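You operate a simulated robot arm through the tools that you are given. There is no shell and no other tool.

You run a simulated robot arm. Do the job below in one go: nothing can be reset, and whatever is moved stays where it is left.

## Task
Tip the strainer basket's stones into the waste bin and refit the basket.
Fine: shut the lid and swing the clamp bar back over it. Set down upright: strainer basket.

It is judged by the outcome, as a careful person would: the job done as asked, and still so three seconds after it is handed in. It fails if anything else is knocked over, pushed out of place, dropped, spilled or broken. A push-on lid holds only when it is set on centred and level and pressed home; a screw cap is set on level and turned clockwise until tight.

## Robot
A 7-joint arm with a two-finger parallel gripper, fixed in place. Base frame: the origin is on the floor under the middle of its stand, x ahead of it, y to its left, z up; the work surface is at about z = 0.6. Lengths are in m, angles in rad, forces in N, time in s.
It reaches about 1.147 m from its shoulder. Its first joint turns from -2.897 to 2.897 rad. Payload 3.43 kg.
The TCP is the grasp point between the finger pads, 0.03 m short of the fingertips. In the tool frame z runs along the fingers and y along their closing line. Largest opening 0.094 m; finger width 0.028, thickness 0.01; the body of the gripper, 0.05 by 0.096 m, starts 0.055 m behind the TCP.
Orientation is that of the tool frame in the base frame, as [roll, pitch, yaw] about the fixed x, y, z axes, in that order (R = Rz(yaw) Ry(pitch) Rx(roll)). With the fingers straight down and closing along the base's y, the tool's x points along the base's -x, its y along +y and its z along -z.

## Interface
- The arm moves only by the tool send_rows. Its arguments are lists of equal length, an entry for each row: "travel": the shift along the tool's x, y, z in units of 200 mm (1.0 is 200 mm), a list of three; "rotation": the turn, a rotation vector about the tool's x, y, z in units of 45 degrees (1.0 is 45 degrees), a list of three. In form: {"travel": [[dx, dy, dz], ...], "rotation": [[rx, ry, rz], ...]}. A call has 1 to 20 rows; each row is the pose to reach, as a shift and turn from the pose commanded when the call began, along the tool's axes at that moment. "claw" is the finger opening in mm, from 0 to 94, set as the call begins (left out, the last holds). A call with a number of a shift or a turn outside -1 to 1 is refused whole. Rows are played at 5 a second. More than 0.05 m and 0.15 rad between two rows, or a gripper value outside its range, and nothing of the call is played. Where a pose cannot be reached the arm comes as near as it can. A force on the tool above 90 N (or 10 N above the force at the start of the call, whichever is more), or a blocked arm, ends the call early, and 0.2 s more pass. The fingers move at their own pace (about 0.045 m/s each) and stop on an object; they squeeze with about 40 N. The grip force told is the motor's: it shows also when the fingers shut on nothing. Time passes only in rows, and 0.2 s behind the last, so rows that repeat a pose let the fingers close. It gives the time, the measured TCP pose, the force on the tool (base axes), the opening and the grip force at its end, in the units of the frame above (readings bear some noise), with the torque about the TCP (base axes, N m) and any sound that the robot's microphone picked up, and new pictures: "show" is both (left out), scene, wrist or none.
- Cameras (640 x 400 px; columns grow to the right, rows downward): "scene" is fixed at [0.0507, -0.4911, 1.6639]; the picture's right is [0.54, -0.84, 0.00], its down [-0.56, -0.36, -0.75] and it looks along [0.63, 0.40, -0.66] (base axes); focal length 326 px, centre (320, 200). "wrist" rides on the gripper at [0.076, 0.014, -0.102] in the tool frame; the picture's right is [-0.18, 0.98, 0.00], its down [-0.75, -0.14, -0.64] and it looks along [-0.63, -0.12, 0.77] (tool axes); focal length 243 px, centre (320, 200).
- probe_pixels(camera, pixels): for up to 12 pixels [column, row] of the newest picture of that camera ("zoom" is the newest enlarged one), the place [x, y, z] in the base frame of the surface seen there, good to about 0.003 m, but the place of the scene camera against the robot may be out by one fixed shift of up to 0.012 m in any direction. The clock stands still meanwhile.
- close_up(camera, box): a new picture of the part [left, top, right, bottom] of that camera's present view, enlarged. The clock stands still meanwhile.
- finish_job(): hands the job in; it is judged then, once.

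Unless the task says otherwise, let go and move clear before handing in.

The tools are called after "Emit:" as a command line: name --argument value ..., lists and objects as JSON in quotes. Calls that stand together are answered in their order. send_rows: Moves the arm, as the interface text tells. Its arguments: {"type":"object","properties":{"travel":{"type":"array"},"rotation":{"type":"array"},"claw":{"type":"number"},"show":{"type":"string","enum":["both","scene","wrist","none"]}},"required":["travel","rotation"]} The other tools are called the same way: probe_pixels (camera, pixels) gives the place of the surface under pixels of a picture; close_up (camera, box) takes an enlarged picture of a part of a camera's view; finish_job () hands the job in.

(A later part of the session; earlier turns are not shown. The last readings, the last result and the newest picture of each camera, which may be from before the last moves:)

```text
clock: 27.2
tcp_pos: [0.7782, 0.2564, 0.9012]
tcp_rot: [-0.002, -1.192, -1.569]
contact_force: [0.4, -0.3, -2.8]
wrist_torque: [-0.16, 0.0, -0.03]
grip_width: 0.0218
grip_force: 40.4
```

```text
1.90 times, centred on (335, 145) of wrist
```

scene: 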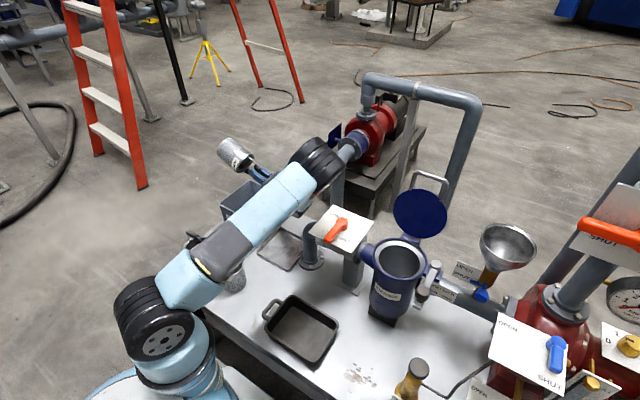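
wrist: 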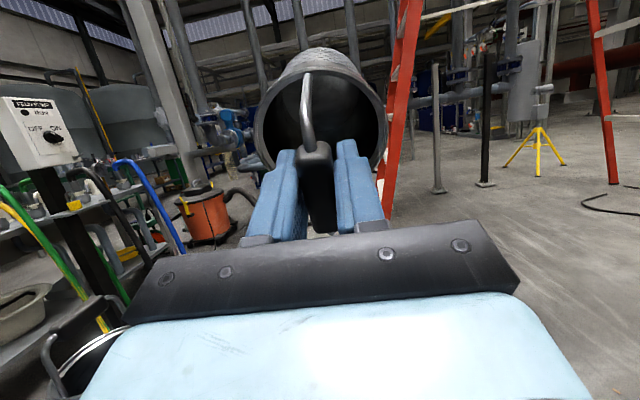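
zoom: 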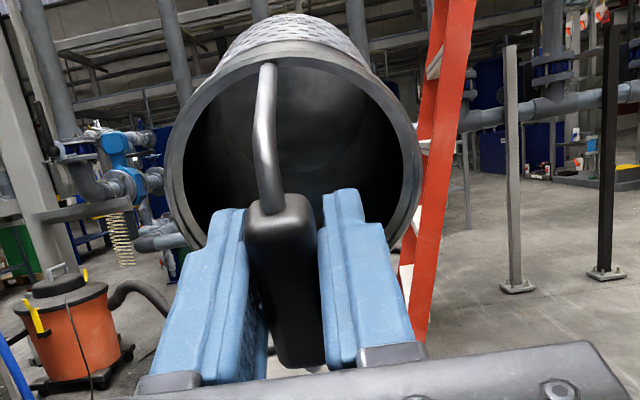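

The arm is well clear of everything (lowest upper arm ≈1.05), and the torque drop suggests stones may already be sliding out. I'll keep tilting slowly to about 140°.

Emit:
send_rows --travel '[[0, 0, 0], [0, 0, 0], [0, 0, 0], [0, 0, 0], [0, 0, 0], [0, 0, 0], [0, 0, 0], [0, 0, 0], [0, 0, 0], [0, 0, 0], [0, 0, 0]]' --rotation '[[0, 0.07, 0], [0, 0.14, 0], [0, 0.21, 0], [0, 0.28, 0], [0, 0.35, 0], [0, 0.42, 0], [0, 0.49, 0], [0, 0.56, 0], [0, 0.62, 0], [0, 0.62, 0], [0, 0.62, 0]]' --show "both"

```text
clock: 29.6
tcp_pos: [0.7771, 0.2579, 0.9064]
tcp_rot: [0.012, -0.705, -1.578]
contact_force: [0.1, -0.6, -1.7]
wrist_torque: [-0.13, 0.0, -0.02]
grip_width: 0.022
grip_force: 39.9
```

scene: 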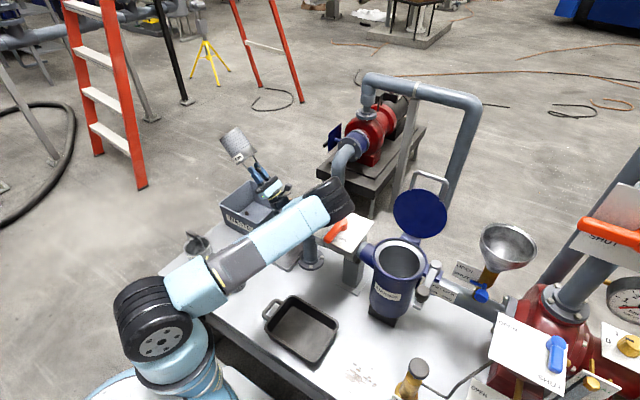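
wrist: 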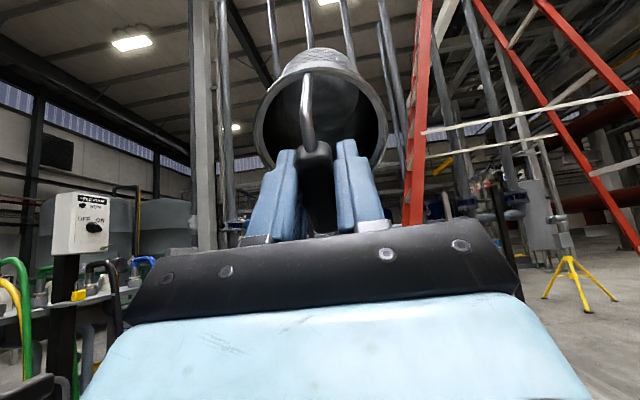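

At 140°, the elbow has swung down near the valve at (335,200). I'll check its clearance and look into the bin and basket before any more motion.

Emit:
close_up --camera "scene" --box '[210, 120, 370, 290]'

Emit:
probe_pixels --camera "scene" --pixels '[[335, 200], [325, 210], [345, 205], [350, 212], [310, 215], [300, 230], [245, 262], [346, 228], [250, 205], [240, 200], [215, 270], [312, 235]]'

Emit:
close_up --camera "scene" --box '[210, 120, 300, 240]'

```text
2.35 times, centred on (290, 205) of scene
```

zoom: 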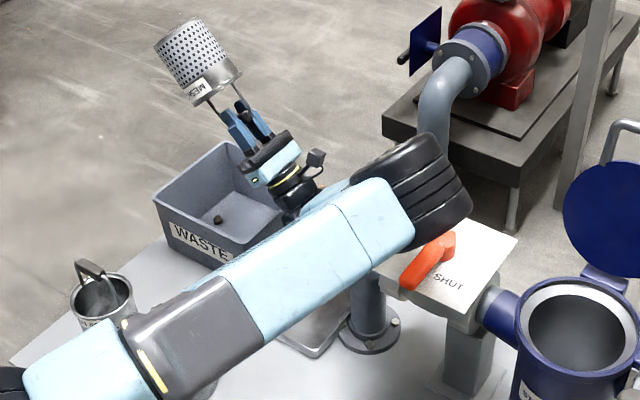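

```text
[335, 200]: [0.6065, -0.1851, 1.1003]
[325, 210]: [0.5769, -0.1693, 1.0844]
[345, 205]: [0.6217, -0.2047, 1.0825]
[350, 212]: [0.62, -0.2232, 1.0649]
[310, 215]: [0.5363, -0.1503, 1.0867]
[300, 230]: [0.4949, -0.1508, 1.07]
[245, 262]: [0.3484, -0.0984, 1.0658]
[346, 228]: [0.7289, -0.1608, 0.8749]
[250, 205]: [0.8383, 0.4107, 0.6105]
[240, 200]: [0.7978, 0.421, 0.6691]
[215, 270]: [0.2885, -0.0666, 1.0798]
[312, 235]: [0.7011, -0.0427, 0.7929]
```

```text
3.33 times, centred on (255, 180) of scene
```

zoom: 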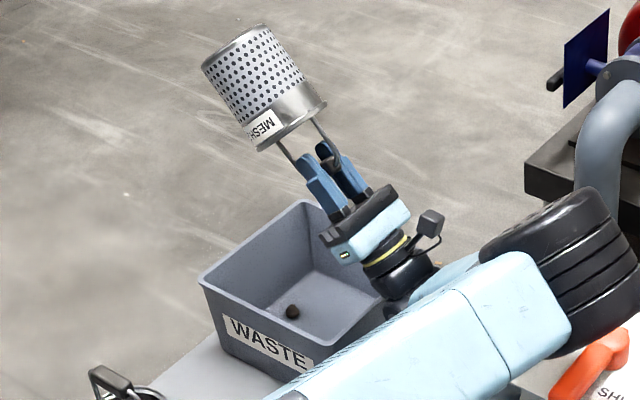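

One stone is visible in the bin at zoom (290,312). I'll check the basket interior from the wrist camera for remaining stones.

Emit:
close_up --camera "wrist" --box '[245, 45, 395, 185]'

Emit:
probe_pixels --camera "wrist" --pixels '[[340, 100], [335, 120], [350, 120], [300, 130], [360, 140], [345, 135], [290, 115], [280, 130], [372, 120]]'

```text
2.86 times, centred on (320, 115) of wrist
```

zoom: 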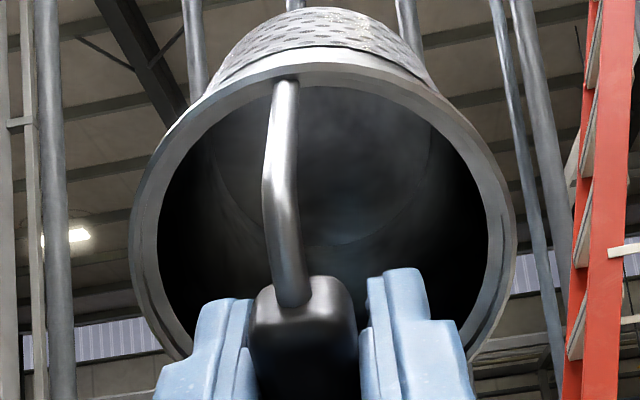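

```text
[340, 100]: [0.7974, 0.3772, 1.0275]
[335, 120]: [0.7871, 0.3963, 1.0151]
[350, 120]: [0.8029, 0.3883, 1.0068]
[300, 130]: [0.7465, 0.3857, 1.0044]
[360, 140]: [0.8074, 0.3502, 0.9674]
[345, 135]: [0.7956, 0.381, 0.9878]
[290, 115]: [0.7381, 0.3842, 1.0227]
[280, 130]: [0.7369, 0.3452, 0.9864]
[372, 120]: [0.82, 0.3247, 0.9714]
```

The basket interior now looks empty down to its floor. I'll reverse the tilt the same way so the elbow lifts off the valve area, then inspect the bin.

Emit:
send_rows --travel '[[0, 0, 0], [0, 0, 0], [0, 0, 0], [0, 0, 0], [0, 0, 0], [0, 0, 0], [0, 0, 0], [0, 0, 0], [0, 0, 0]]' --rotation '[[0, -0.07, 0], [0, -0.14, 0], [0, -0.21, 0], [0, -0.28, 0], [0, -0.35, 0], [0, -0.42, 0], [0, -0.49, 0], [0, -0.56, 0], [0, -0.62, 0]]' --show "both"

```text
clock: 31.6
tcp_pos: [0.7791, 0.2568, 0.9008]
tcp_rot: [-0.004, -1.195, -1.567]
contact_force: [0.1, -0.7, -2.1]
wrist_torque: [-0.19, 0.01, 0.02]
grip_width: 0.0217
grip_force: 40.2
```

scene: 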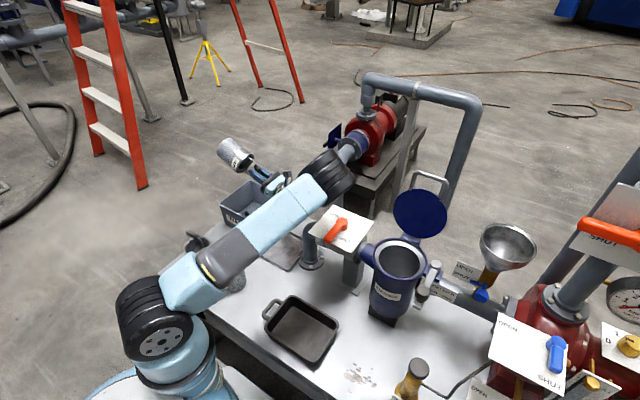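
wrist: 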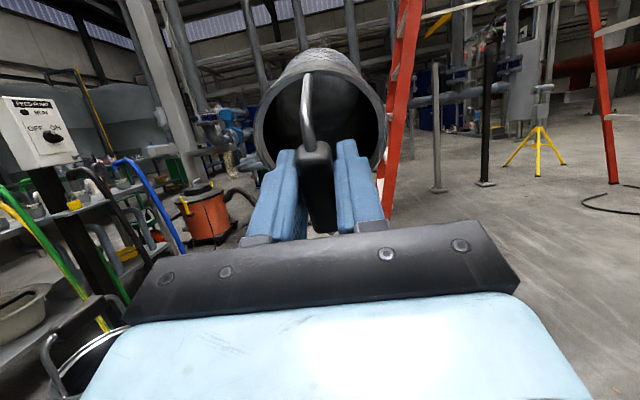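

The elbow lifted again and the torque is steady. I'll continue back toward 80° while rising 0.1 m.

Emit:
send_rows --travel '[[0.047, 0, 0.018], [0.093, 0, 0.037], [0.14, 0, 0.055], [0.186, 0, 0.073], [0.233, 0, 0.092], [0.279, 0, 0.11], [0.326, 0, 0.128], [0.372, 0, 0.146], [0.419, 0, 0.165], [0.465, 0, 0.183]]' --rotation '[[0, -0.07, 0], [0, -0.14, 0], [0, -0.21, 0], [0, -0.28, 0], [0, -0.35, 0], [0, -0.42, 0], [0, -0.49, 0], [0, -0.56, 0], [0, -0.63, 0], [0, -0.7, 0]]' --show "none"

```text
clock: 33.8
tcp_pos: [0.7783, 0.2559, 1.0003]
tcp_rot: [-3.135, -1.398, 1.564]
contact_force: [0.2, -0.3, -2.2]
wrist_torque: [-0.14, 0.01, 0.03]
grip_width: 0.0217
grip_force: 39.4
```

Emit:
send_rows --travel '[[0.096, 0, -0.017], [0.192, 0, -0.034], [0.288, 0, -0.051], [0.384, 0, -0.068], [0.48, 0, -0.085], [0.576, 0, -0.101], [0.672, 0, -0.118], [0.768, 0, -0.135], [0.864, 0, -0.152], [0.96, 0, -0.169]]' --rotation '[[0, -0.078, 0], [0, -0.156, 0], [0, -0.234, 0], [0, -0.312, 0], [0, -0.39, 0], [0, -0.468, 0], [0, -0.546, 0], [0, -0.624, 0], [0, -0.702, 0], [0, -0.78, 0]]' --show "both"

```text
clock: 36.0
tcp_pos: [0.7801, 0.2557, 1.1949]
tcp_rot: [-3.14, -0.783, 1.569]
contact_force: [0.1, 0.5, -1.6]
wrist_torque: [-0.11, 0.03, 0.06]
grip_width: 0.022
grip_force: 40.3
```

scene: 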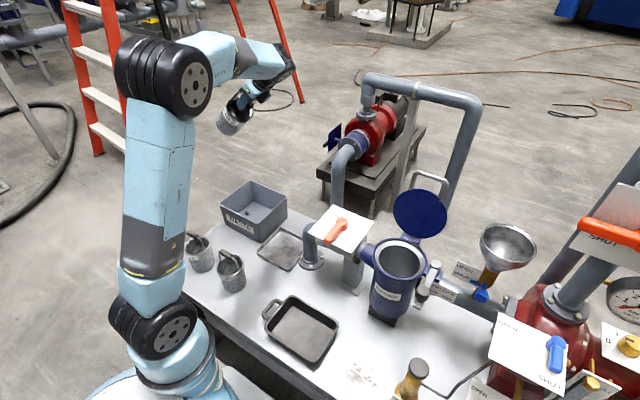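
wrist: 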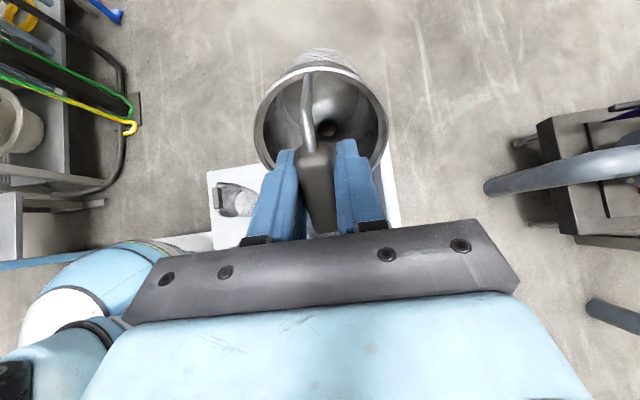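

The view shows something dark still in the basket at about (326,130). I'll zoom in on the basket interior and the bin.

Emit:
close_up --camera "wrist" --box '[250, 45, 400, 185]'

Emit:
close_up --camera "scene" --box '[210, 170, 300, 250]'

```text
2.86 times, centred on (325, 115) of wrist
```

zoom: 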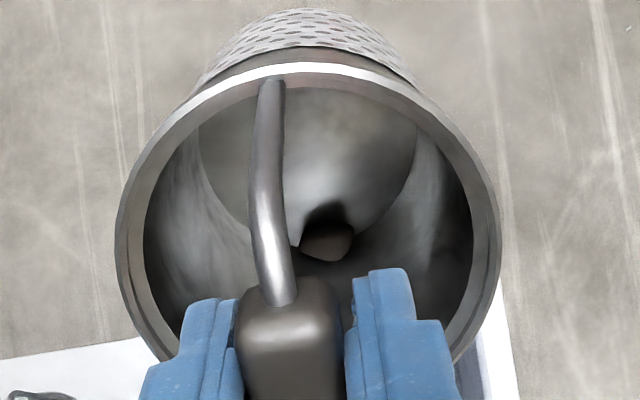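

```text
5.00 times, centred on (255, 210) of scene
```

zoom: 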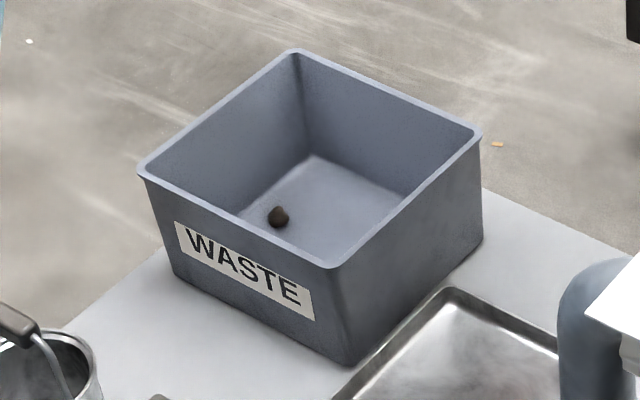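

One stone is in the bin, but at least one is still in the basket near its lower wall, probably held by the lower bail leg, which sat at the bottom of the lip. I'll roll the basket 90° about its own axis so the legs sit at the sides, then pour again.

Emit:
send_rows --travel '[[0, 0, 0], [0, 0, 0], [0, 0, 0], [0, 0, 0], [0, 0, 0], [0, 0, 0], [0, 0, 0], [0, 0, 0], [0, 0, 0]]' --rotation '[[0, 0, -0.11], [0, 0, -0.22], [0, 0, -0.33], [0, 0, -0.44], [0, 0, -0.56], [0, 0, -0.67], [0, 0, -0.78], [0, 0, -0.89], [0, 0, -1.0]]' --show "none"

Emit:
send_rows --travel '[[0, 0, 0], [0, 0, 0], [0, 0, 0], [0, 0, 0], [0, 0, 0], [0, 0, 0], [0, 0, 0], [0, 0, 0], [0, 0, 0]]' --rotation '[[0, 0, -0.11], [0, 0, -0.22], [0, 0, -0.33], [0, 0, -0.44], [0, 0, -0.56], [0, 0, -0.67], [0, 0, -0.78], [0, 0, -0.89], [0, 0, -1.0]]' --show "both"

```text
clock: 38.0
tcp_pos: [0.7799, 0.2551, 1.1946]
tcp_rot: [2.524, -0.524, 2.528]
contact_force: [0.2, -0.2, -2.4]
wrist_torque: [-0.13, -0.01, 0.01]
grip_width: 0.0219
grip_force: 39.5
```

```text
clock: 40.0
tcp_pos: [0.7784, 0.2541, 1.1954]
tcp_rot: [2.353, 0.0, 3.142]
contact_force: [-0.8, -0.2, -1.6]
wrist_torque: [-0.13, 0.0, -0.01]
grip_width: 0.0219
grip_force: 40.0
```

scene: 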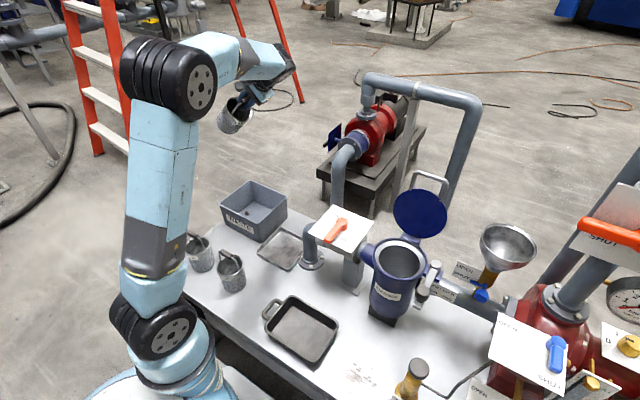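
wrist: 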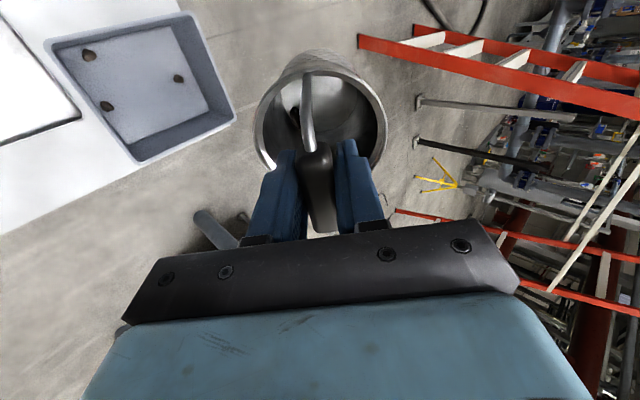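

The wrist view shows three stones in the bin, at (88,56), (107,106) and (179,79), and one left in the basket at about (295,115). I'll zoom in to confirm.

Emit:
close_up --camera "wrist" --box '[240, 40, 400, 180]'

Emit:
close_up --camera "wrist" --box '[40, 10, 240, 160]'

```text
2.86 times, centred on (320, 110) of wrist
```

zoom: 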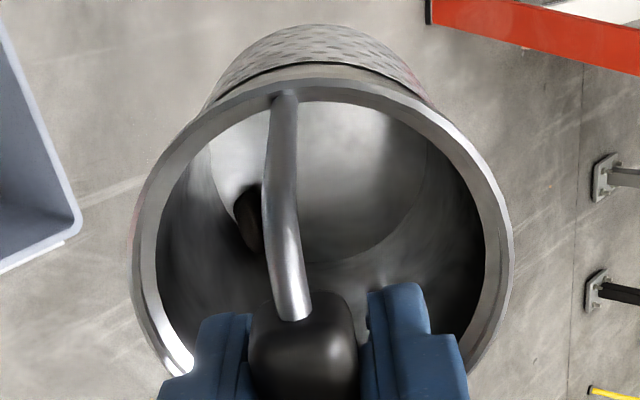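

```text
2.67 times, centred on (140, 85) of wrist
```

zoom: 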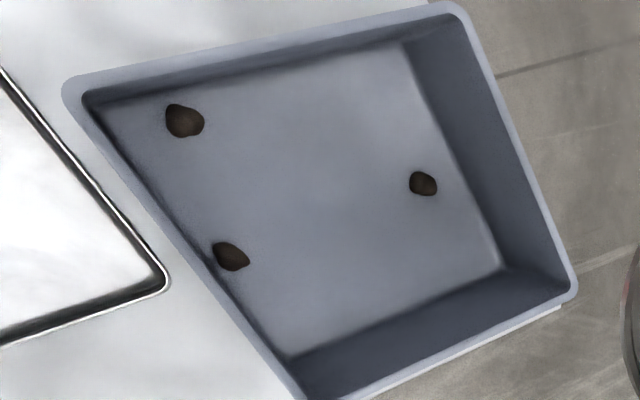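

Three stones are safely in the bin and one remains in the basket. I'll check their landing spots to aim the second pour.

Emit:
probe_pixels --camera "zoom" --pixels '[[184, 120], [231, 257], [423, 183], [75, 90], [455, 12], [570, 290], [300, 395]]'

```text
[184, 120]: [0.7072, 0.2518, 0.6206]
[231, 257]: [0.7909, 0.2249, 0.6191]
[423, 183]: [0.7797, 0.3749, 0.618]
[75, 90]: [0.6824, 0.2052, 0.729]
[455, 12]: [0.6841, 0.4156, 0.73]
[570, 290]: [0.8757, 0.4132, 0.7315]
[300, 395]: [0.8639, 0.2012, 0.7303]
```

I'll aim about 30 mm deeper this time, and tilt to 80° while lowering, with the bail legs at the sides.

Emit:
send_rows --travel '[[0, -0.06, 0.082], [0, -0.119, 0.163], [0, -0.179, 0.245], [0, -0.239, 0.327], [0, -0.299, 0.409], [0, -0.358, 0.49], [0, -0.418, 0.572], [0, -0.478, 0.654], [0, -0.537, 0.735], [0, -0.597, 0.817]]' --rotation '[[-0.078, 0, 0], [-0.156, 0, 0], [-0.234, 0, 0], [-0.312, 0, 0], [-0.39, 0, 0], [-0.468, 0, 0], [-0.546, 0, 0], [-0.624, 0, 0], [-0.702, 0, 0], [-0.78, 0, 0]]' --show "both"

```text
clock: 42.2
tcp_pos: [0.7782, 0.2866, 0.9954]
tcp_rot: [1.742, -0.002, 3.14]
contact_force: [-0.5, -0.2, -1.9]
wrist_torque: [-0.18, 0.07, -0.02]
grip_width: 0.022
grip_force: 40.3
```

scene: 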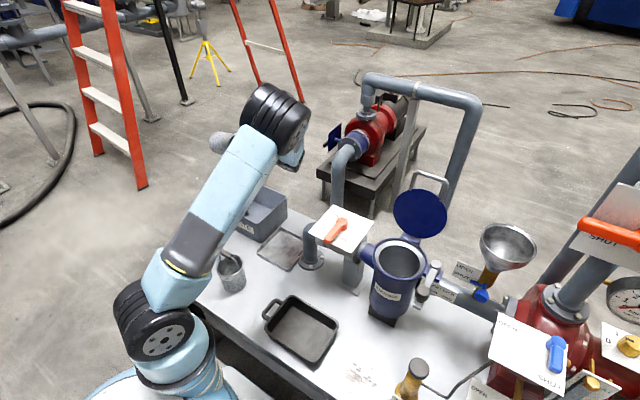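
wrist: 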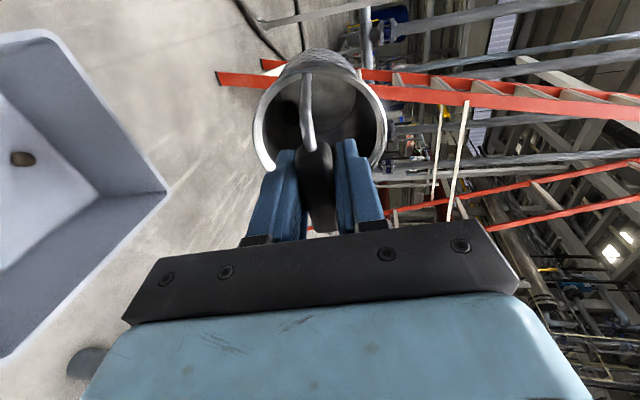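

On track at 80°. Lowering to z≈0.91 and tilting slowly to 105°.

Emit:
send_rows --travel '[[0, -0.07, 0.012], [0, -0.14, 0.024], [0, -0.21, 0.036], [0, -0.28, 0.048], [0, -0.35, 0.06], [0, -0.419, 0.072], [0, -0.419, 0.072], [0, -0.419, 0.072], [0, -0.419, 0.072], [0, -0.419, 0.072], [0, -0.419, 0.072]]' --rotation '[[-0.056, 0, 0], [-0.111, 0, 0], [-0.167, 0, 0], [-0.222, 0, 0], [-0.278, 0, 0], [-0.333, 0, 0], [-0.389, 0, 0], [-0.444, 0, 0], [-0.5, 0, 0], [-0.556, 0, 0], [-0.556, 0, 0]]' --show "both"

```text
clock: 44.6
tcp_pos: [0.7799, 0.2869, 0.9108]
tcp_rot: [1.306, 0.0, 3.141]
contact_force: [-1.3, -0.5, -1.9]
wrist_torque: [-0.15, -0.02, 0.02]
grip_width: 0.0218
grip_force: 39.5
```

scene: 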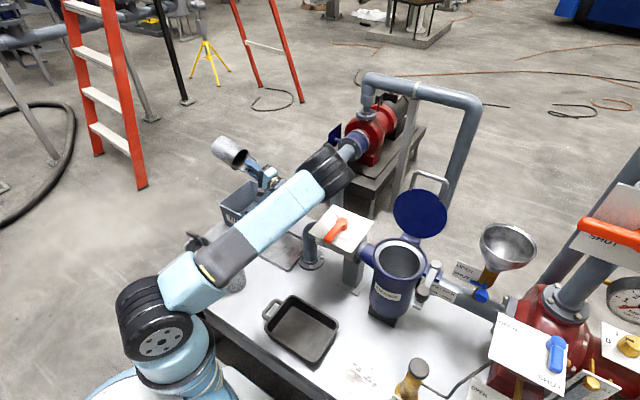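
wrist: 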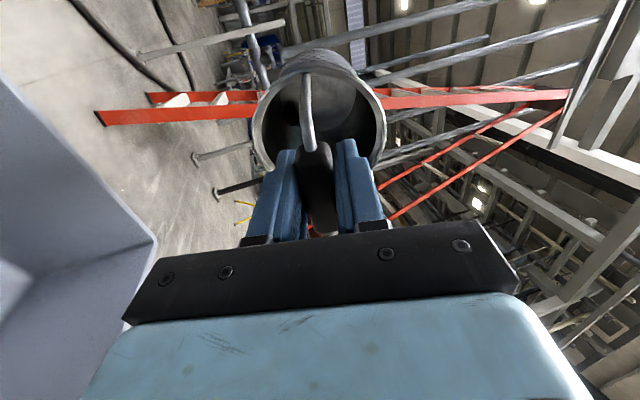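

The stone is still in at 105°. I'll tilt on to 130° with a slight raise so the elbow stays clear of the valve, then wait a moment.

Emit:
send_rows --travel '[[0, 0.02, 0.005], [0, 0.04, 0.01], [0, 0.06, 0.016], [0, 0.08, 0.021], [0, 0.1, 0.026], [0, 0.12, 0.031], [0, 0.14, 0.036], [0, 0.16, 0.042], [0, 0.18, 0.047], [0, 0.193, 0.052], [0, 0.193, 0.052], [0, 0.193, 0.052], [0, 0.193, 0.052]]' --rotation '[[-0.056, 0, 0], [-0.111, 0, 0], [-0.167, 0, 0], [-0.222, 0, 0], [-0.278, 0, 0], [-0.333, 0, 0], [-0.389, 0, 0], [-0.444, 0, 0], [-0.5, 0, 0], [-0.556, 0, 0], [-0.556, 0, 0], [-0.556, 0, 0], [-0.556, 0, 0]]' --show "both"

```text
clock: 47.4
tcp_pos: [0.7781, 0.2867, 0.9496]
tcp_rot: [0.869, 0.001, -3.14]
contact_force: [0.5, -0.1, -1.7]
wrist_torque: [-0.09, 0.02, 0.0]
grip_width: 0.022
grip_force: 40.3
```

scene: 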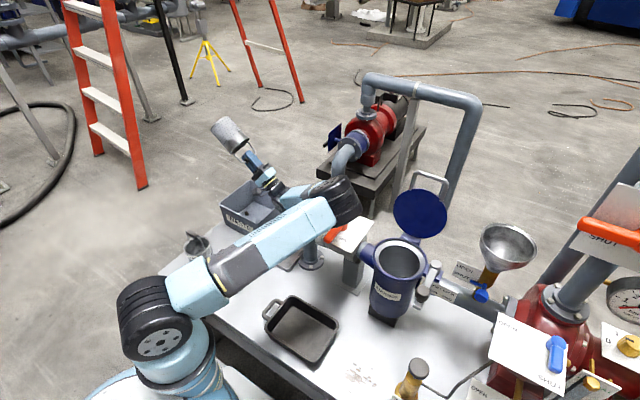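
wrist: 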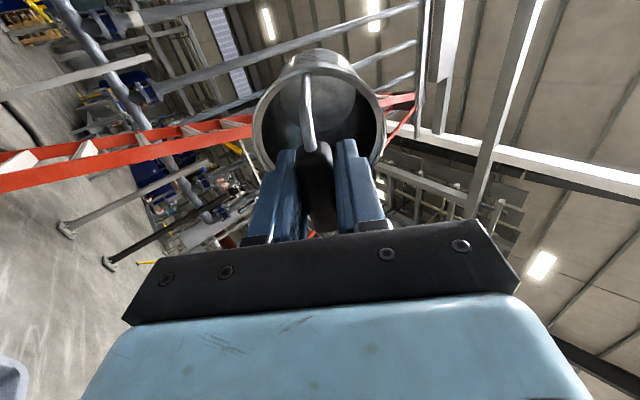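

Emit:
close_up --camera "wrist" --box '[240, 40, 400, 180]'

Emit:
close_up --camera "scene" --box '[200, 110, 380, 260]'

Emit:
probe_pixels --camera "scene" --pixels '[[340, 195], [350, 215], [335, 222], [345, 220], [358, 205], [250, 205], [300, 240]]'

```text
2.86 times, centred on (320, 110) of wrist
```

zoom: 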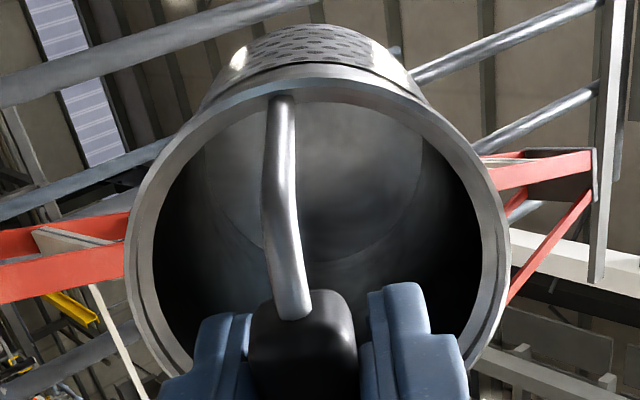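

```text
2.67 times, centred on (290, 185) of scene
```

zoom: 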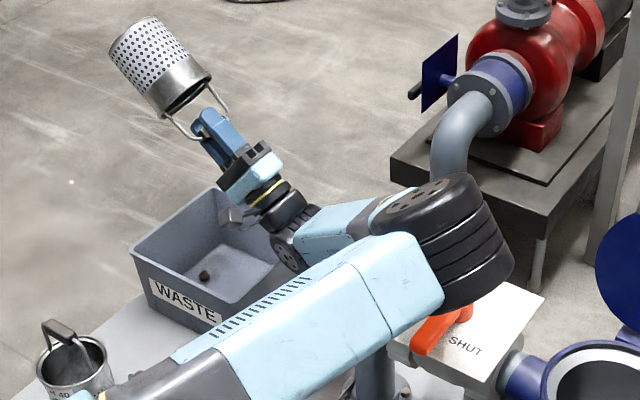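

```text
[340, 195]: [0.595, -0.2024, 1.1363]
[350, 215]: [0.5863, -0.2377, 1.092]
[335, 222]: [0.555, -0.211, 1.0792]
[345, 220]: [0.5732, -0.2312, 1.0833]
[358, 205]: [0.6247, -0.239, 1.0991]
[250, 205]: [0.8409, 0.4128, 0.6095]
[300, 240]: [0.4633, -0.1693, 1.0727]
```

The left (gravity) side of the basket mouth now looks empty. I'll back out of the tilt while rising and check the basket and bin.

Emit:
send_rows --travel '[[0, 0.015, 0.013], [0, 0.031, 0.026], [0, 0.046, 0.039], [0, 0.061, 0.052], [0, 0.077, 0.065], [0, 0.092, 0.077], [0, 0.107, 0.09], [0, 0.122, 0.103], [0, 0.138, 0.116], [0, 0.153, 0.129]]' --rotation '[[0.056, 0, 0], [0.111, 0, 0], [0.167, 0, 0], [0.222, 0, 0], [0.278, 0, 0], [0.333, 0, 0], [0.389, 0, 0], [0.444, 0, 0], [0.5, 0, 0], [0.556, 0, 0]]' --show "none"

Emit:
send_rows --travel '[[0, 0.077, 0.02], [0, 0.155, 0.041], [0, 0.232, 0.062], [0, 0.309, 0.083], [0, 0.386, 0.104], [0, 0.464, 0.124], [0, 0.541, 0.145], [0, 0.618, 0.166], [0, 0.696, 0.186], [0, 0.773, 0.207]]' --rotation '[[0.1, 0, 0], [0.2, 0, 0], [0.3, 0, 0], [0.4, 0, 0], [0.5, 0, 0], [0.6, 0, 0], [0.7, 0, 0], [0.8, 0, 0], [0.9, 0, 0], [1.0, 0, 0]]' --show "both"

```text
clock: 49.6
tcp_pos: [0.7792, 0.2866, 0.991]
tcp_rot: [1.306, -0.001, -3.141]
contact_force: [-0.2, 0.6, -1.8]
wrist_torque: [-0.16, 0.0, 0.02]
grip_width: 0.0217
grip_force: 40.1
```

```text
clock: 51.8
tcp_pos: [0.7793, 0.2846, 1.1486]
tcp_rot: [2.091, 0.001, 3.141]
contact_force: [-0.4, 0.1, -1.4]
wrist_torque: [-0.15, 0.02, 0.0]
grip_width: 0.0221
grip_force: 40.1
```

scene: 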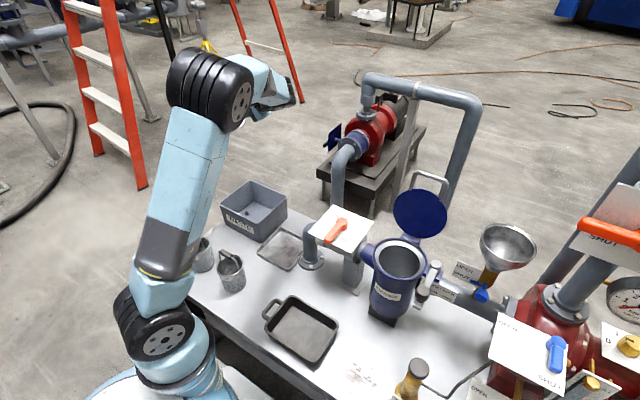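
wrist: 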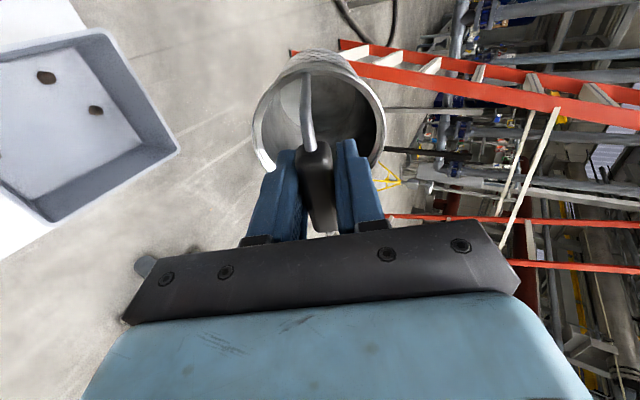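

The basket looks empty and new stones show in the bin at (46,77) and (96,110). I'll bring it closer to upright and recheck both.

Emit:
send_rows --travel '[[0, 0, 0], [0, 0, 0], [0, 0, 0], [0, 0, 0], [0, 0, 0], [0, 0, 0], [0, 0, 0], [0, 0, 0], [0, 0, 0]]' --rotation '[[0.1, 0, 0], [0.2, 0, 0], [0.3, 0, 0], [0.4, 0, 0], [0.5, 0, 0], [0.6, 0, 0], [0.7, 0, 0], [0.8, 0, 0], [0.8, 0, 0]]' --show "wrist"

Emit:
close_up --camera "wrist" --box '[230, 30, 410, 180]'

Emit:
close_up --camera "wrist" --box '[0, 0, 270, 180]'

```text
clock: 53.8
tcp_pos: [0.779, 0.2869, 1.1497]
tcp_rot: [2.72, -0.001, 3.139]
contact_force: [-0.9, 0.5, -0.9]
wrist_torque: [-0.09, 0.01, -0.02]
grip_width: 0.022
grip_force: 40.2
```

wrist: 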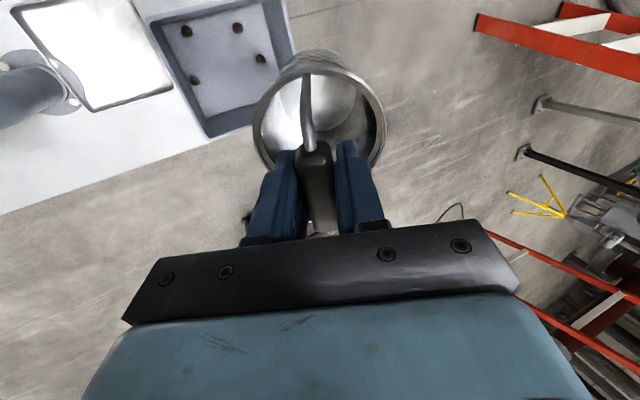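

```text
2.67 times, centred on (320, 105) of wrist
```

zoom: 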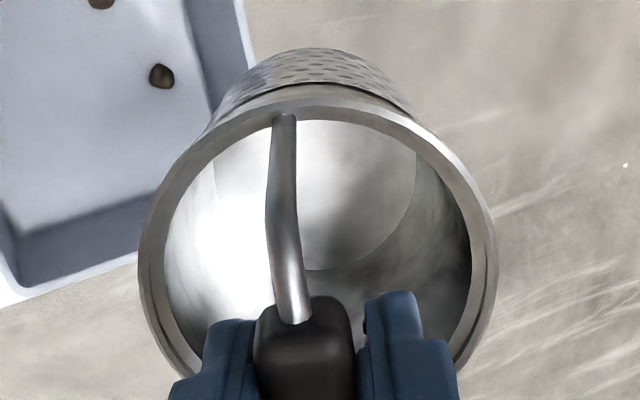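

```text
2.22 times, centred on (135, 90) of wrist
```

zoom: 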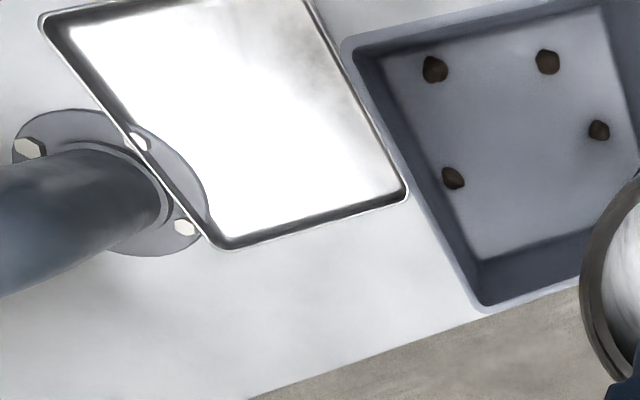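

All four stones are now in the bin and the basket interior is clean and empty. I'll bring the basket upright and back to carry height.

Emit:
send_rows --travel '[[0, 0.02, -0.046], [0, 0.04, -0.091], [0, 0.06, -0.137], [0, 0.08, -0.182], [0, 0.1, -0.228], [0, 0.1, -0.228]]' --rotation '[[0.11, 0, 0], [0.22, 0, 0], [0.33, 0, 0], [0.44, 0, 0], [0.538, 0, 0], [0.538, 0, 0]]' --show "none"

```text
clock: 55.2
tcp_pos: [0.7785, 0.2864, 1.1996]
tcp_rot: [3.14, 0.0, 3.14]
contact_force: [0.4, -1.1, -1.8]
wrist_torque: [0.02, 0.01, -0.04]
grip_width: 0.0218
grip_force: 39.9
```

Upright at (0.7785, 0.2864, 1.20). I'll carry the empty basket back toward the pot, turning the wrist back to its original pick-up heading.

Emit:
send_rows --travel '[[0.015, -0.1, 0], [0.03, -0.2, 0], [0.045, -0.3, 0], [0.06, -0.4, 0], [0.075, -0.5, 0], [0.09, -0.6, 0], [0.105, -0.7, 0], [0.12, -0.8, 0], [0.135, -0.9, 0], [0.15, -1.0, 0]]' --rotation '[[0, 0, 0.1], [0, 0, 0.2], [0, 0, 0.3], [0, 0, 0.4], [0, 0, 0.5], [0, 0, 0.6], [0, 0, 0.7], [0, 0, 0.8], [0, 0, 0.9], [0, 0, 1.0]]' --show "none"

Emit:
send_rows --travel '[[-0.06, -0.081, 0], [-0.12, -0.163, 0], [-0.18, -0.244, 0], [-0.24, -0.325, 0], [-0.301, -0.407, 0], [-0.361, -0.488, 0], [-0.421, -0.569, 0], [-0.481, -0.65, 0], [-0.541, -0.732, 0], [-0.601, -0.813, 0]]' --rotation '[[0, 0, 0.1], [0, 0, 0.2], [0, 0, 0.3], [0, 0, 0.4], [0, 0, 0.5], [0, 0, 0.6], [0, 0, 0.7], [0, 0, 0.8], [0, 0, 0.9], [0, 0, 1.0]]' --show "both"

```text
clock: 57.4
tcp_pos: [0.7472, 0.0863, 1.1998]
tcp_rot: [3.141, 0.001, 2.354]
contact_force: [-0.4, 1.0, -1.3]
wrist_torque: [0.0, 0.02, 0.02]
grip_width: 0.0218
grip_force: 40.3
```

```text
clock: 59.6
tcp_pos: [0.7198, -0.1147, 1.2003]
tcp_rot: [-3.14, 0.001, 1.568]
contact_force: [-1.0, 0.3, -2.9]
wrist_torque: [-0.03, 0.03, 0.01]
grip_width: 0.0219
grip_force: 39.9
```

scene: 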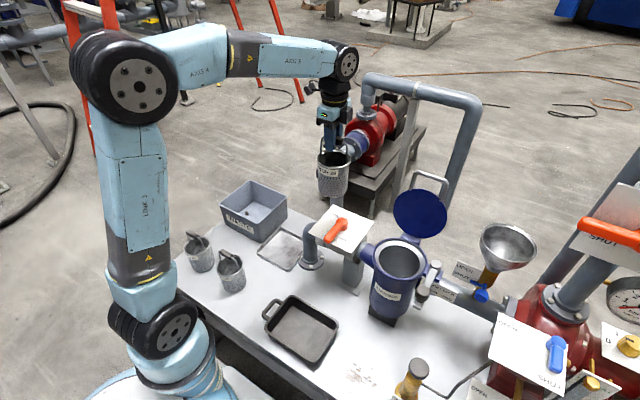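
wrist: 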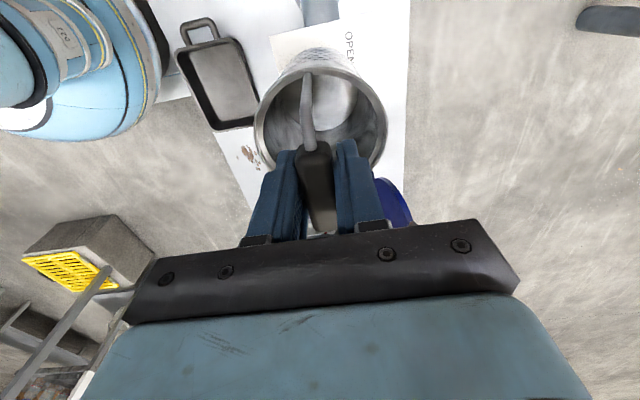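

The basket is hanging straight and unchanged in the grip. Continuing to directly above the pot.

Emit:
send_rows --travel '[[-0.15, -0.017, 0], [-0.3, -0.033, 0], [-0.45, -0.05, 0], [-0.6, -0.066, 0], [-0.75, -0.083, 0], [-0.9, -0.1, 0], [-1.0, -0.11, 0]]' --rotation '[[0, 0, 0], [0, 0, 0], [0, 0, 0], [0, 0, 0], [0, 0, 0], [0, 0, 0], [0, 0, 0]]' --show "none"

Emit:
send_rows --travel '[[-0.1, -0.015, 0], [-0.2, -0.03, 0], [-0.26, -0.036, 0], [-0.26, -0.036, 0], [-0.26, -0.036, 0]]' --rotation '[[0, 0, 0], [0, 0, 0], [0, 0, 0], [0, 0, 0], [0, 0, 0]]' --show "both"

```text
clock: 61.2
tcp_pos: [0.698, -0.3133, 1.2014]
tcp_rot: [-3.141, 0.0, 1.57]
contact_force: [0.6, 0.5, -1.4]
wrist_torque: [-0.01, -0.01, -0.02]
grip_width: 0.0221
grip_force: 40.3
```

```text
clock: 62.4
tcp_pos: [0.6898, -0.3663, 1.1992]
tcp_rot: [-3.141, 0.0, 1.571]
contact_force: [-0.3, -0.3, -2.2]
wrist_torque: [0.03, -0.04, 0.04]
grip_width: 0.022
grip_force: 40.0
```

scene: 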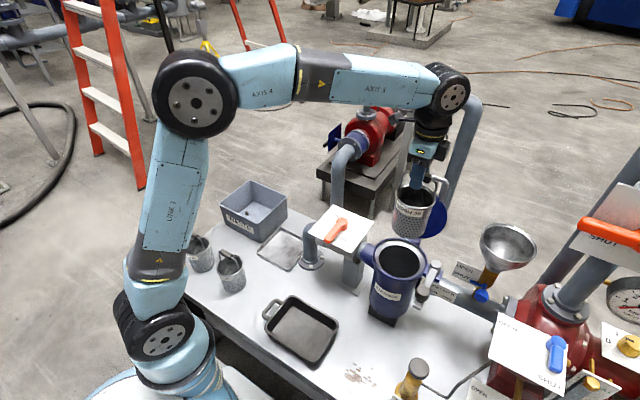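
wrist: 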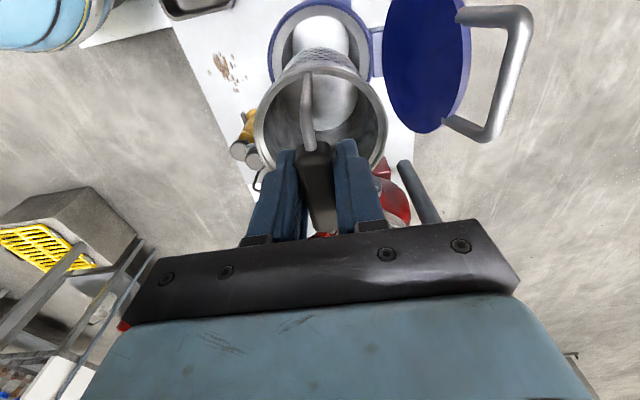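

Aligned over the pot at the pick-up position. Lowering slowly into the pot while watching force.

Emit:
send_rows --travel '[[0.0, 0.002, 0.1], [0.0, 0.002, 0.2], [0.0, 0.002, 0.3], [0.0, 0.002, 0.4], [0.0, 0.002, 0.5], [0.0, 0.002, 0.6], [0.0, 0.002, 0.7], [0.0, 0.002, 0.8], [0.0, 0.002, 0.9], [0.0, 0.002, 1.0], [0.0, 0.002, 1.0]]' --rotation '[[0, 0, 0], [0, 0, 0], [0, 0, 0], [0, 0, 0], [0, 0, 0], [0, 0, 0], [0, 0, 0], [0, 0, 0], [0, 0, 0], [0, 0, 0], [0, 0, 0]]' --show "both"

```text
clock: 64.8
tcp_pos: [0.6915, -0.3671, 0.9994]
tcp_rot: [3.141, -0.001, 1.571]
contact_force: [-0.2, -0.4, -1.9]
wrist_torque: [0.01, 0.0, -0.04]
grip_width: 0.0219
grip_force: 40.1
```

scene: 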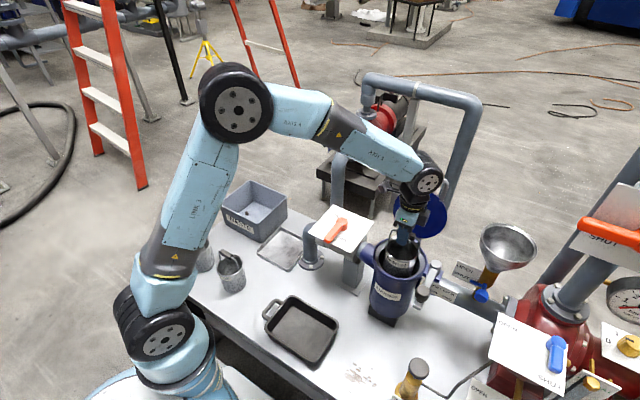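
wrist: 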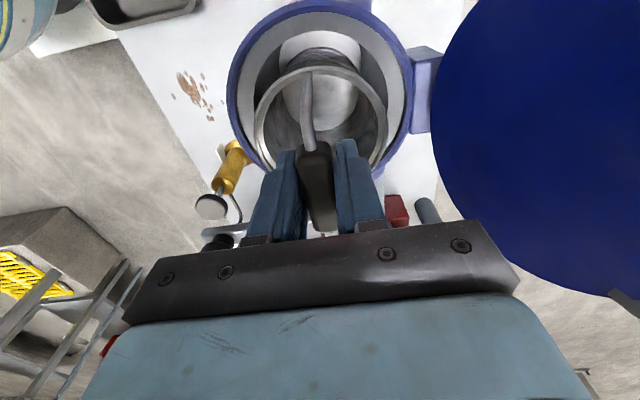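

The basket is entering centred with no side force. Continuing down to just above the seated height.

Emit:
send_rows --travel '[[0, 0, 0.08], [0, 0, 0.16], [0, 0, 0.24], [0, 0, 0.32], [0, 0, 0.4], [0, 0, 0.47], [0, 0, 0.53], [0, 0, 0.57], [0, 0, 0.57]]' --rotation '[[0, 0, 0], [0, 0, 0], [0, 0, 0], [0, 0, 0], [0, 0, 0], [0, 0, 0], [0, 0, 0], [0, 0, 0], [0, 0, 0]]' --show "wrist"

```text
clock: 66.8
tcp_pos: [0.6902, -0.3669, 0.8857]
tcp_rot: [-3.14, 0.0, 1.57]
contact_force: [-0.3, 0.5, -1.6]
wrist_torque: [0.01, -0.02, -0.02]
grip_width: 0.0218
grip_force: 40.0
```

wrist: 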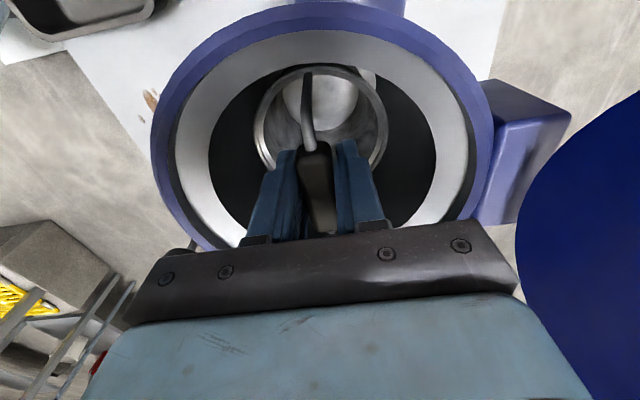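

Still free-hanging 10 mm above the seat. Lowering the last bit in small steps.

Emit:
send_rows --travel '[[0, 0, 0.01], [0, 0, 0.02], [0, 0, 0.03], [0, 0, 0.04], [0, 0, 0.046], [0, 0, 0.046]]' --rotation '[[0, 0, 0], [0, 0, 0], [0, 0, 0], [0, 0, 0], [0, 0, 0], [0, 0, 0]]' --show "none"

```text
clock: 68.2
tcp_pos: [0.6903, -0.3667, 0.8769]
tcp_rot: [3.14, -0.002, 1.572]
contact_force: [-0.2, 0.1, -1.7]
wrist_torque: [-0.02, -0.02, 0.0]
grip_width: 0.0219
grip_force: 40.3
```

Emit:
send_rows --travel '[[0, 0, 0.004], [0, 0, 0.008], [0, 0, 0.01], [0, 0, 0.01]]' --rotation '[[0, 0, 0], [0, 0, 0], [0, 0, 0], [0, 0, 0]]' --show "none"

```text
clock: 69.2
tcp_pos: [0.6882, -0.3668, 0.876]
tcp_rot: [3.139, 0.001, 1.571]
contact_force: [-1.1, 3.5, 22.8]
wrist_torque: [0.67, 0.04, 0.02]
grip_width: 0.0221
grip_force: 39.7
```

Contact with the seat (22.8 N up) at z=0.876, matching the original seated height. I'll ease off slightly and open the fingers just enough to release.

Emit:
send_rows --travel '[[0, 0, -0.003], [0, 0, -0.005], [0, 0, -0.005]]' --rotation '[[0, 0, 0], [0, 0, 0], [0, 0, 0]]' --show "none"

Emit:
send_rows --travel '[[0, 0, 0], [0, 0, 0], [0, 0, 0], [0, 0, 0], [0, 0, 0]]' --rotation '[[0, 0, 0], [0, 0, 0], [0, 0, 0], [0, 0, 0], [0, 0, 0]]' --claw 44 --show "both"

```text
clock: 70.0
tcp_pos: [0.6892, -0.3658, 0.8757]
tcp_rot: [3.142, -0.001, 1.572]
contact_force: [-0.4, -4.2, 14.5]
wrist_torque: [-0.61, 0.02, 0.02]
grip_width: 0.022
grip_force: 40.3
```

```text
clock: 71.2
tcp_pos: [0.6895, -0.3663, 0.8764]
tcp_rot: [-3.141, -0.001, 1.571]
contact_force: [-0.7, -0.6, 0.4]
wrist_torque: [0.02, -0.02, -0.03]
grip_width: 0.0441
grip_force: 0.1
```

scene: 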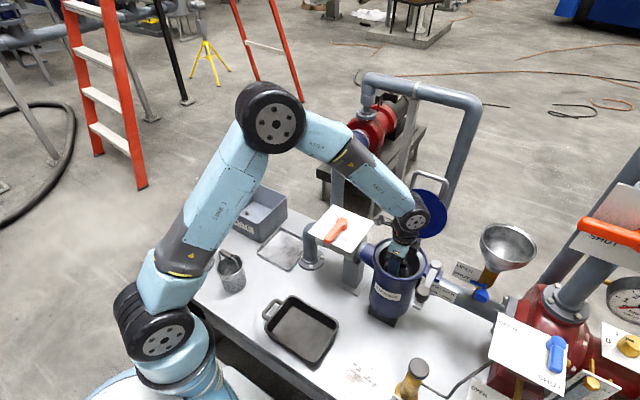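
wrist: 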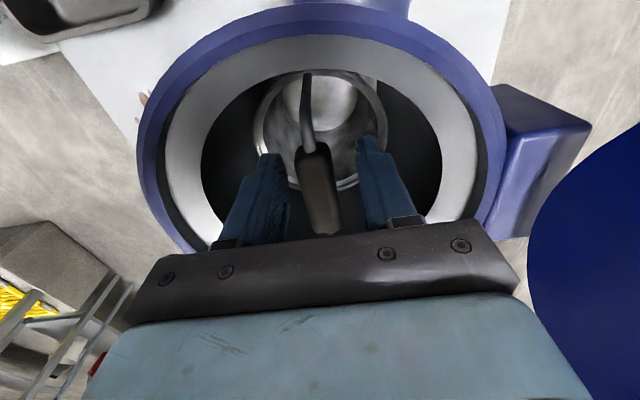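

Released; the basket stays upright in the pot. I'll lift straight up and check that it's seated.

Emit:
send_rows --travel '[[0, 0, -0.05], [0, 0, -0.12], [0, 0, -0.22], [0, 0, -0.34], [0, 0, -0.47], [0, 0, -0.6], [0, 0, -0.75], [0, 0, -0.9], [0, 0, -0.97]]' --rotation '[[0, 0, 0], [0, 0, 0], [0, 0, 0], [0, 0, 0], [0, 0, 0], [0, 0, 0], [0, 0, 0], [0, 0, 0], [0, 0, 0]]' --show "both"

Emit:
close_up --camera "wrist" --box '[230, 0, 420, 130]'

Emit:
probe_pixels --camera "zoom" --pixels '[[290, 150], [300, 200], [310, 240]]'

```text
clock: 73.2
tcp_pos: [0.6901, -0.3667, 1.0702]
tcp_rot: [-3.141, -0.002, 1.571]
contact_force: [0.4, 0.2, 0.3]
wrist_torque: [0.01, -0.03, -0.01]
grip_width: 0.0438
grip_force: 0.1
```

scene: 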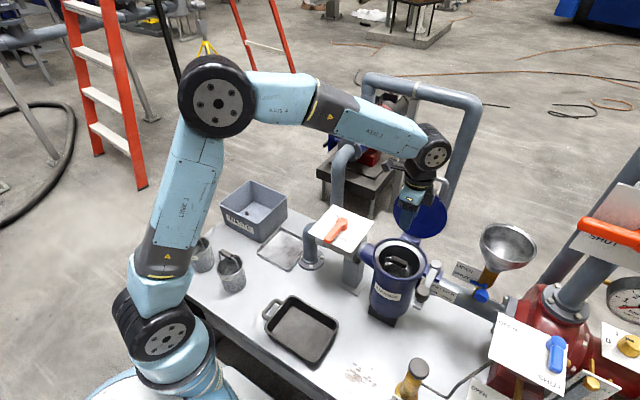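
wrist: 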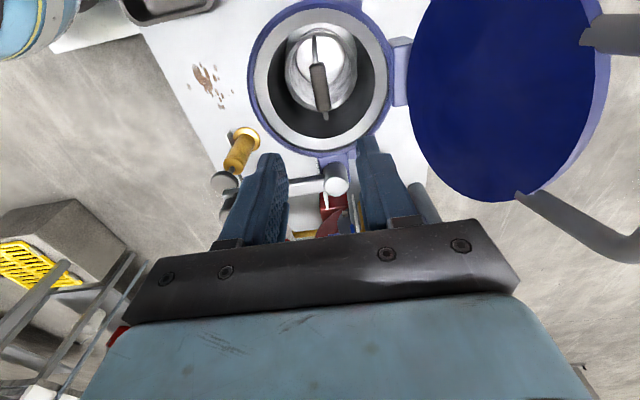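

```text
3.08 times, centred on (325, 65) of wrist
```

zoom: 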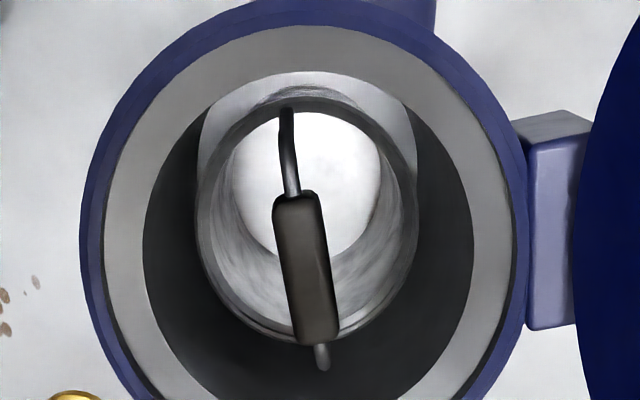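

```text
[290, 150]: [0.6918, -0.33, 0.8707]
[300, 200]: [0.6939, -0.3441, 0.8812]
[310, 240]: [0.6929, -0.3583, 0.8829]
```

The basket handle is back at z≈0.883, same as originally, so it's seated. Next is the lid: I'll rise and move over its U-handle (bar centre ≈(0.831,-0.366,1.097)).

Emit:
send_rows --travel '[[0, 0, -0.15], [0, 0, -0.3], [0, 0, -0.45], [0, 0, -0.6], [0, 0, -0.7], [0, 0.1, -0.7], [0, 0.2, -0.7], [0, 0.3, -0.7], [0, 0.4, -0.7], [0, 0.4, -0.7]]' --rotation '[[0, 0, 0], [0, 0, 0], [0, 0, 0], [0, 0, 0], [0, 0, 0], [0, 0, 0], [0, 0, 0], [0, 0, 0], [0, 0, 0], [0, 0, 0]]' --show "both"

```text
clock: 75.4
tcp_pos: [0.769, -0.3668, 1.2097]
tcp_rot: [3.14, 0.001, 1.57]
contact_force: [0.8, 0.1, -0.9]
wrist_torque: [0.01, 0.04, 0.01]
grip_width: 0.0439
grip_force: 0.0
```

scene: 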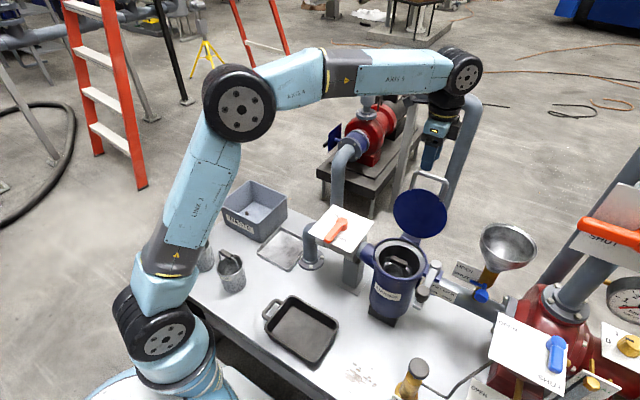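
wrist: 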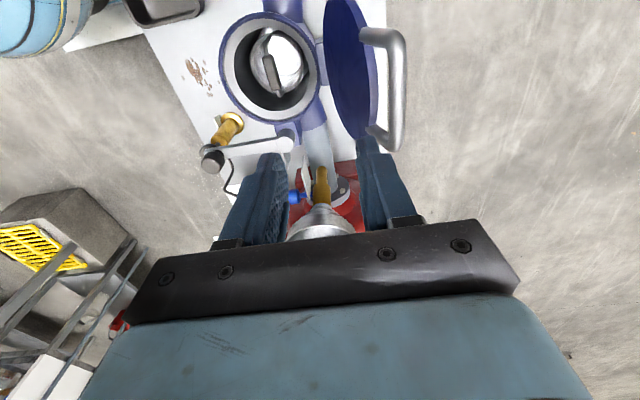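

The handle is in view at (390,90). I'll measure it and the lid edge and thickness from here.

Emit:
close_up --camera "wrist" --box '[300, 0, 440, 170]'

Emit:
probe_pixels --camera "wrist" --pixels '[[397, 90], [403, 90], [391, 90], [398, 50], [395, 130], [375, 35], [378, 137], [365, 60], [372, 80], [345, 80], [362, 110], [330, 30]]'

```text
2.35 times, centred on (370, 85) of wrist
```

zoom: 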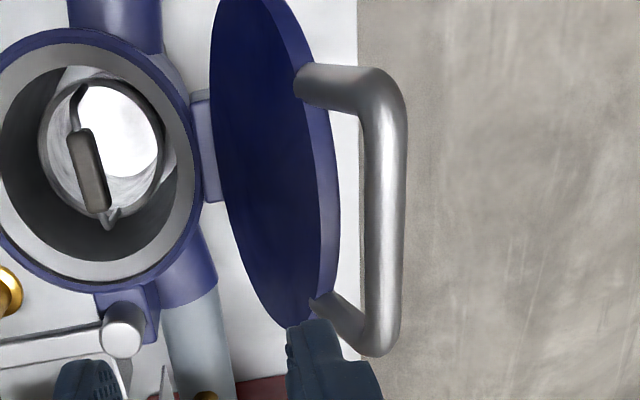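

```text
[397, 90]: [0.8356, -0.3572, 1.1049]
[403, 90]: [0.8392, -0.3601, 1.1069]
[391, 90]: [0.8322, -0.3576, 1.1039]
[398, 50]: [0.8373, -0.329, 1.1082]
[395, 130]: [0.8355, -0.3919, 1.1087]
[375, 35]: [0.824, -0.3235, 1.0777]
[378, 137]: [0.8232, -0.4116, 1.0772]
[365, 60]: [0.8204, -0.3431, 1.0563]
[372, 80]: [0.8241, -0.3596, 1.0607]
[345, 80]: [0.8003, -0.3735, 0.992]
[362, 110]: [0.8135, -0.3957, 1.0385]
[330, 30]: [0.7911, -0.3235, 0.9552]
```

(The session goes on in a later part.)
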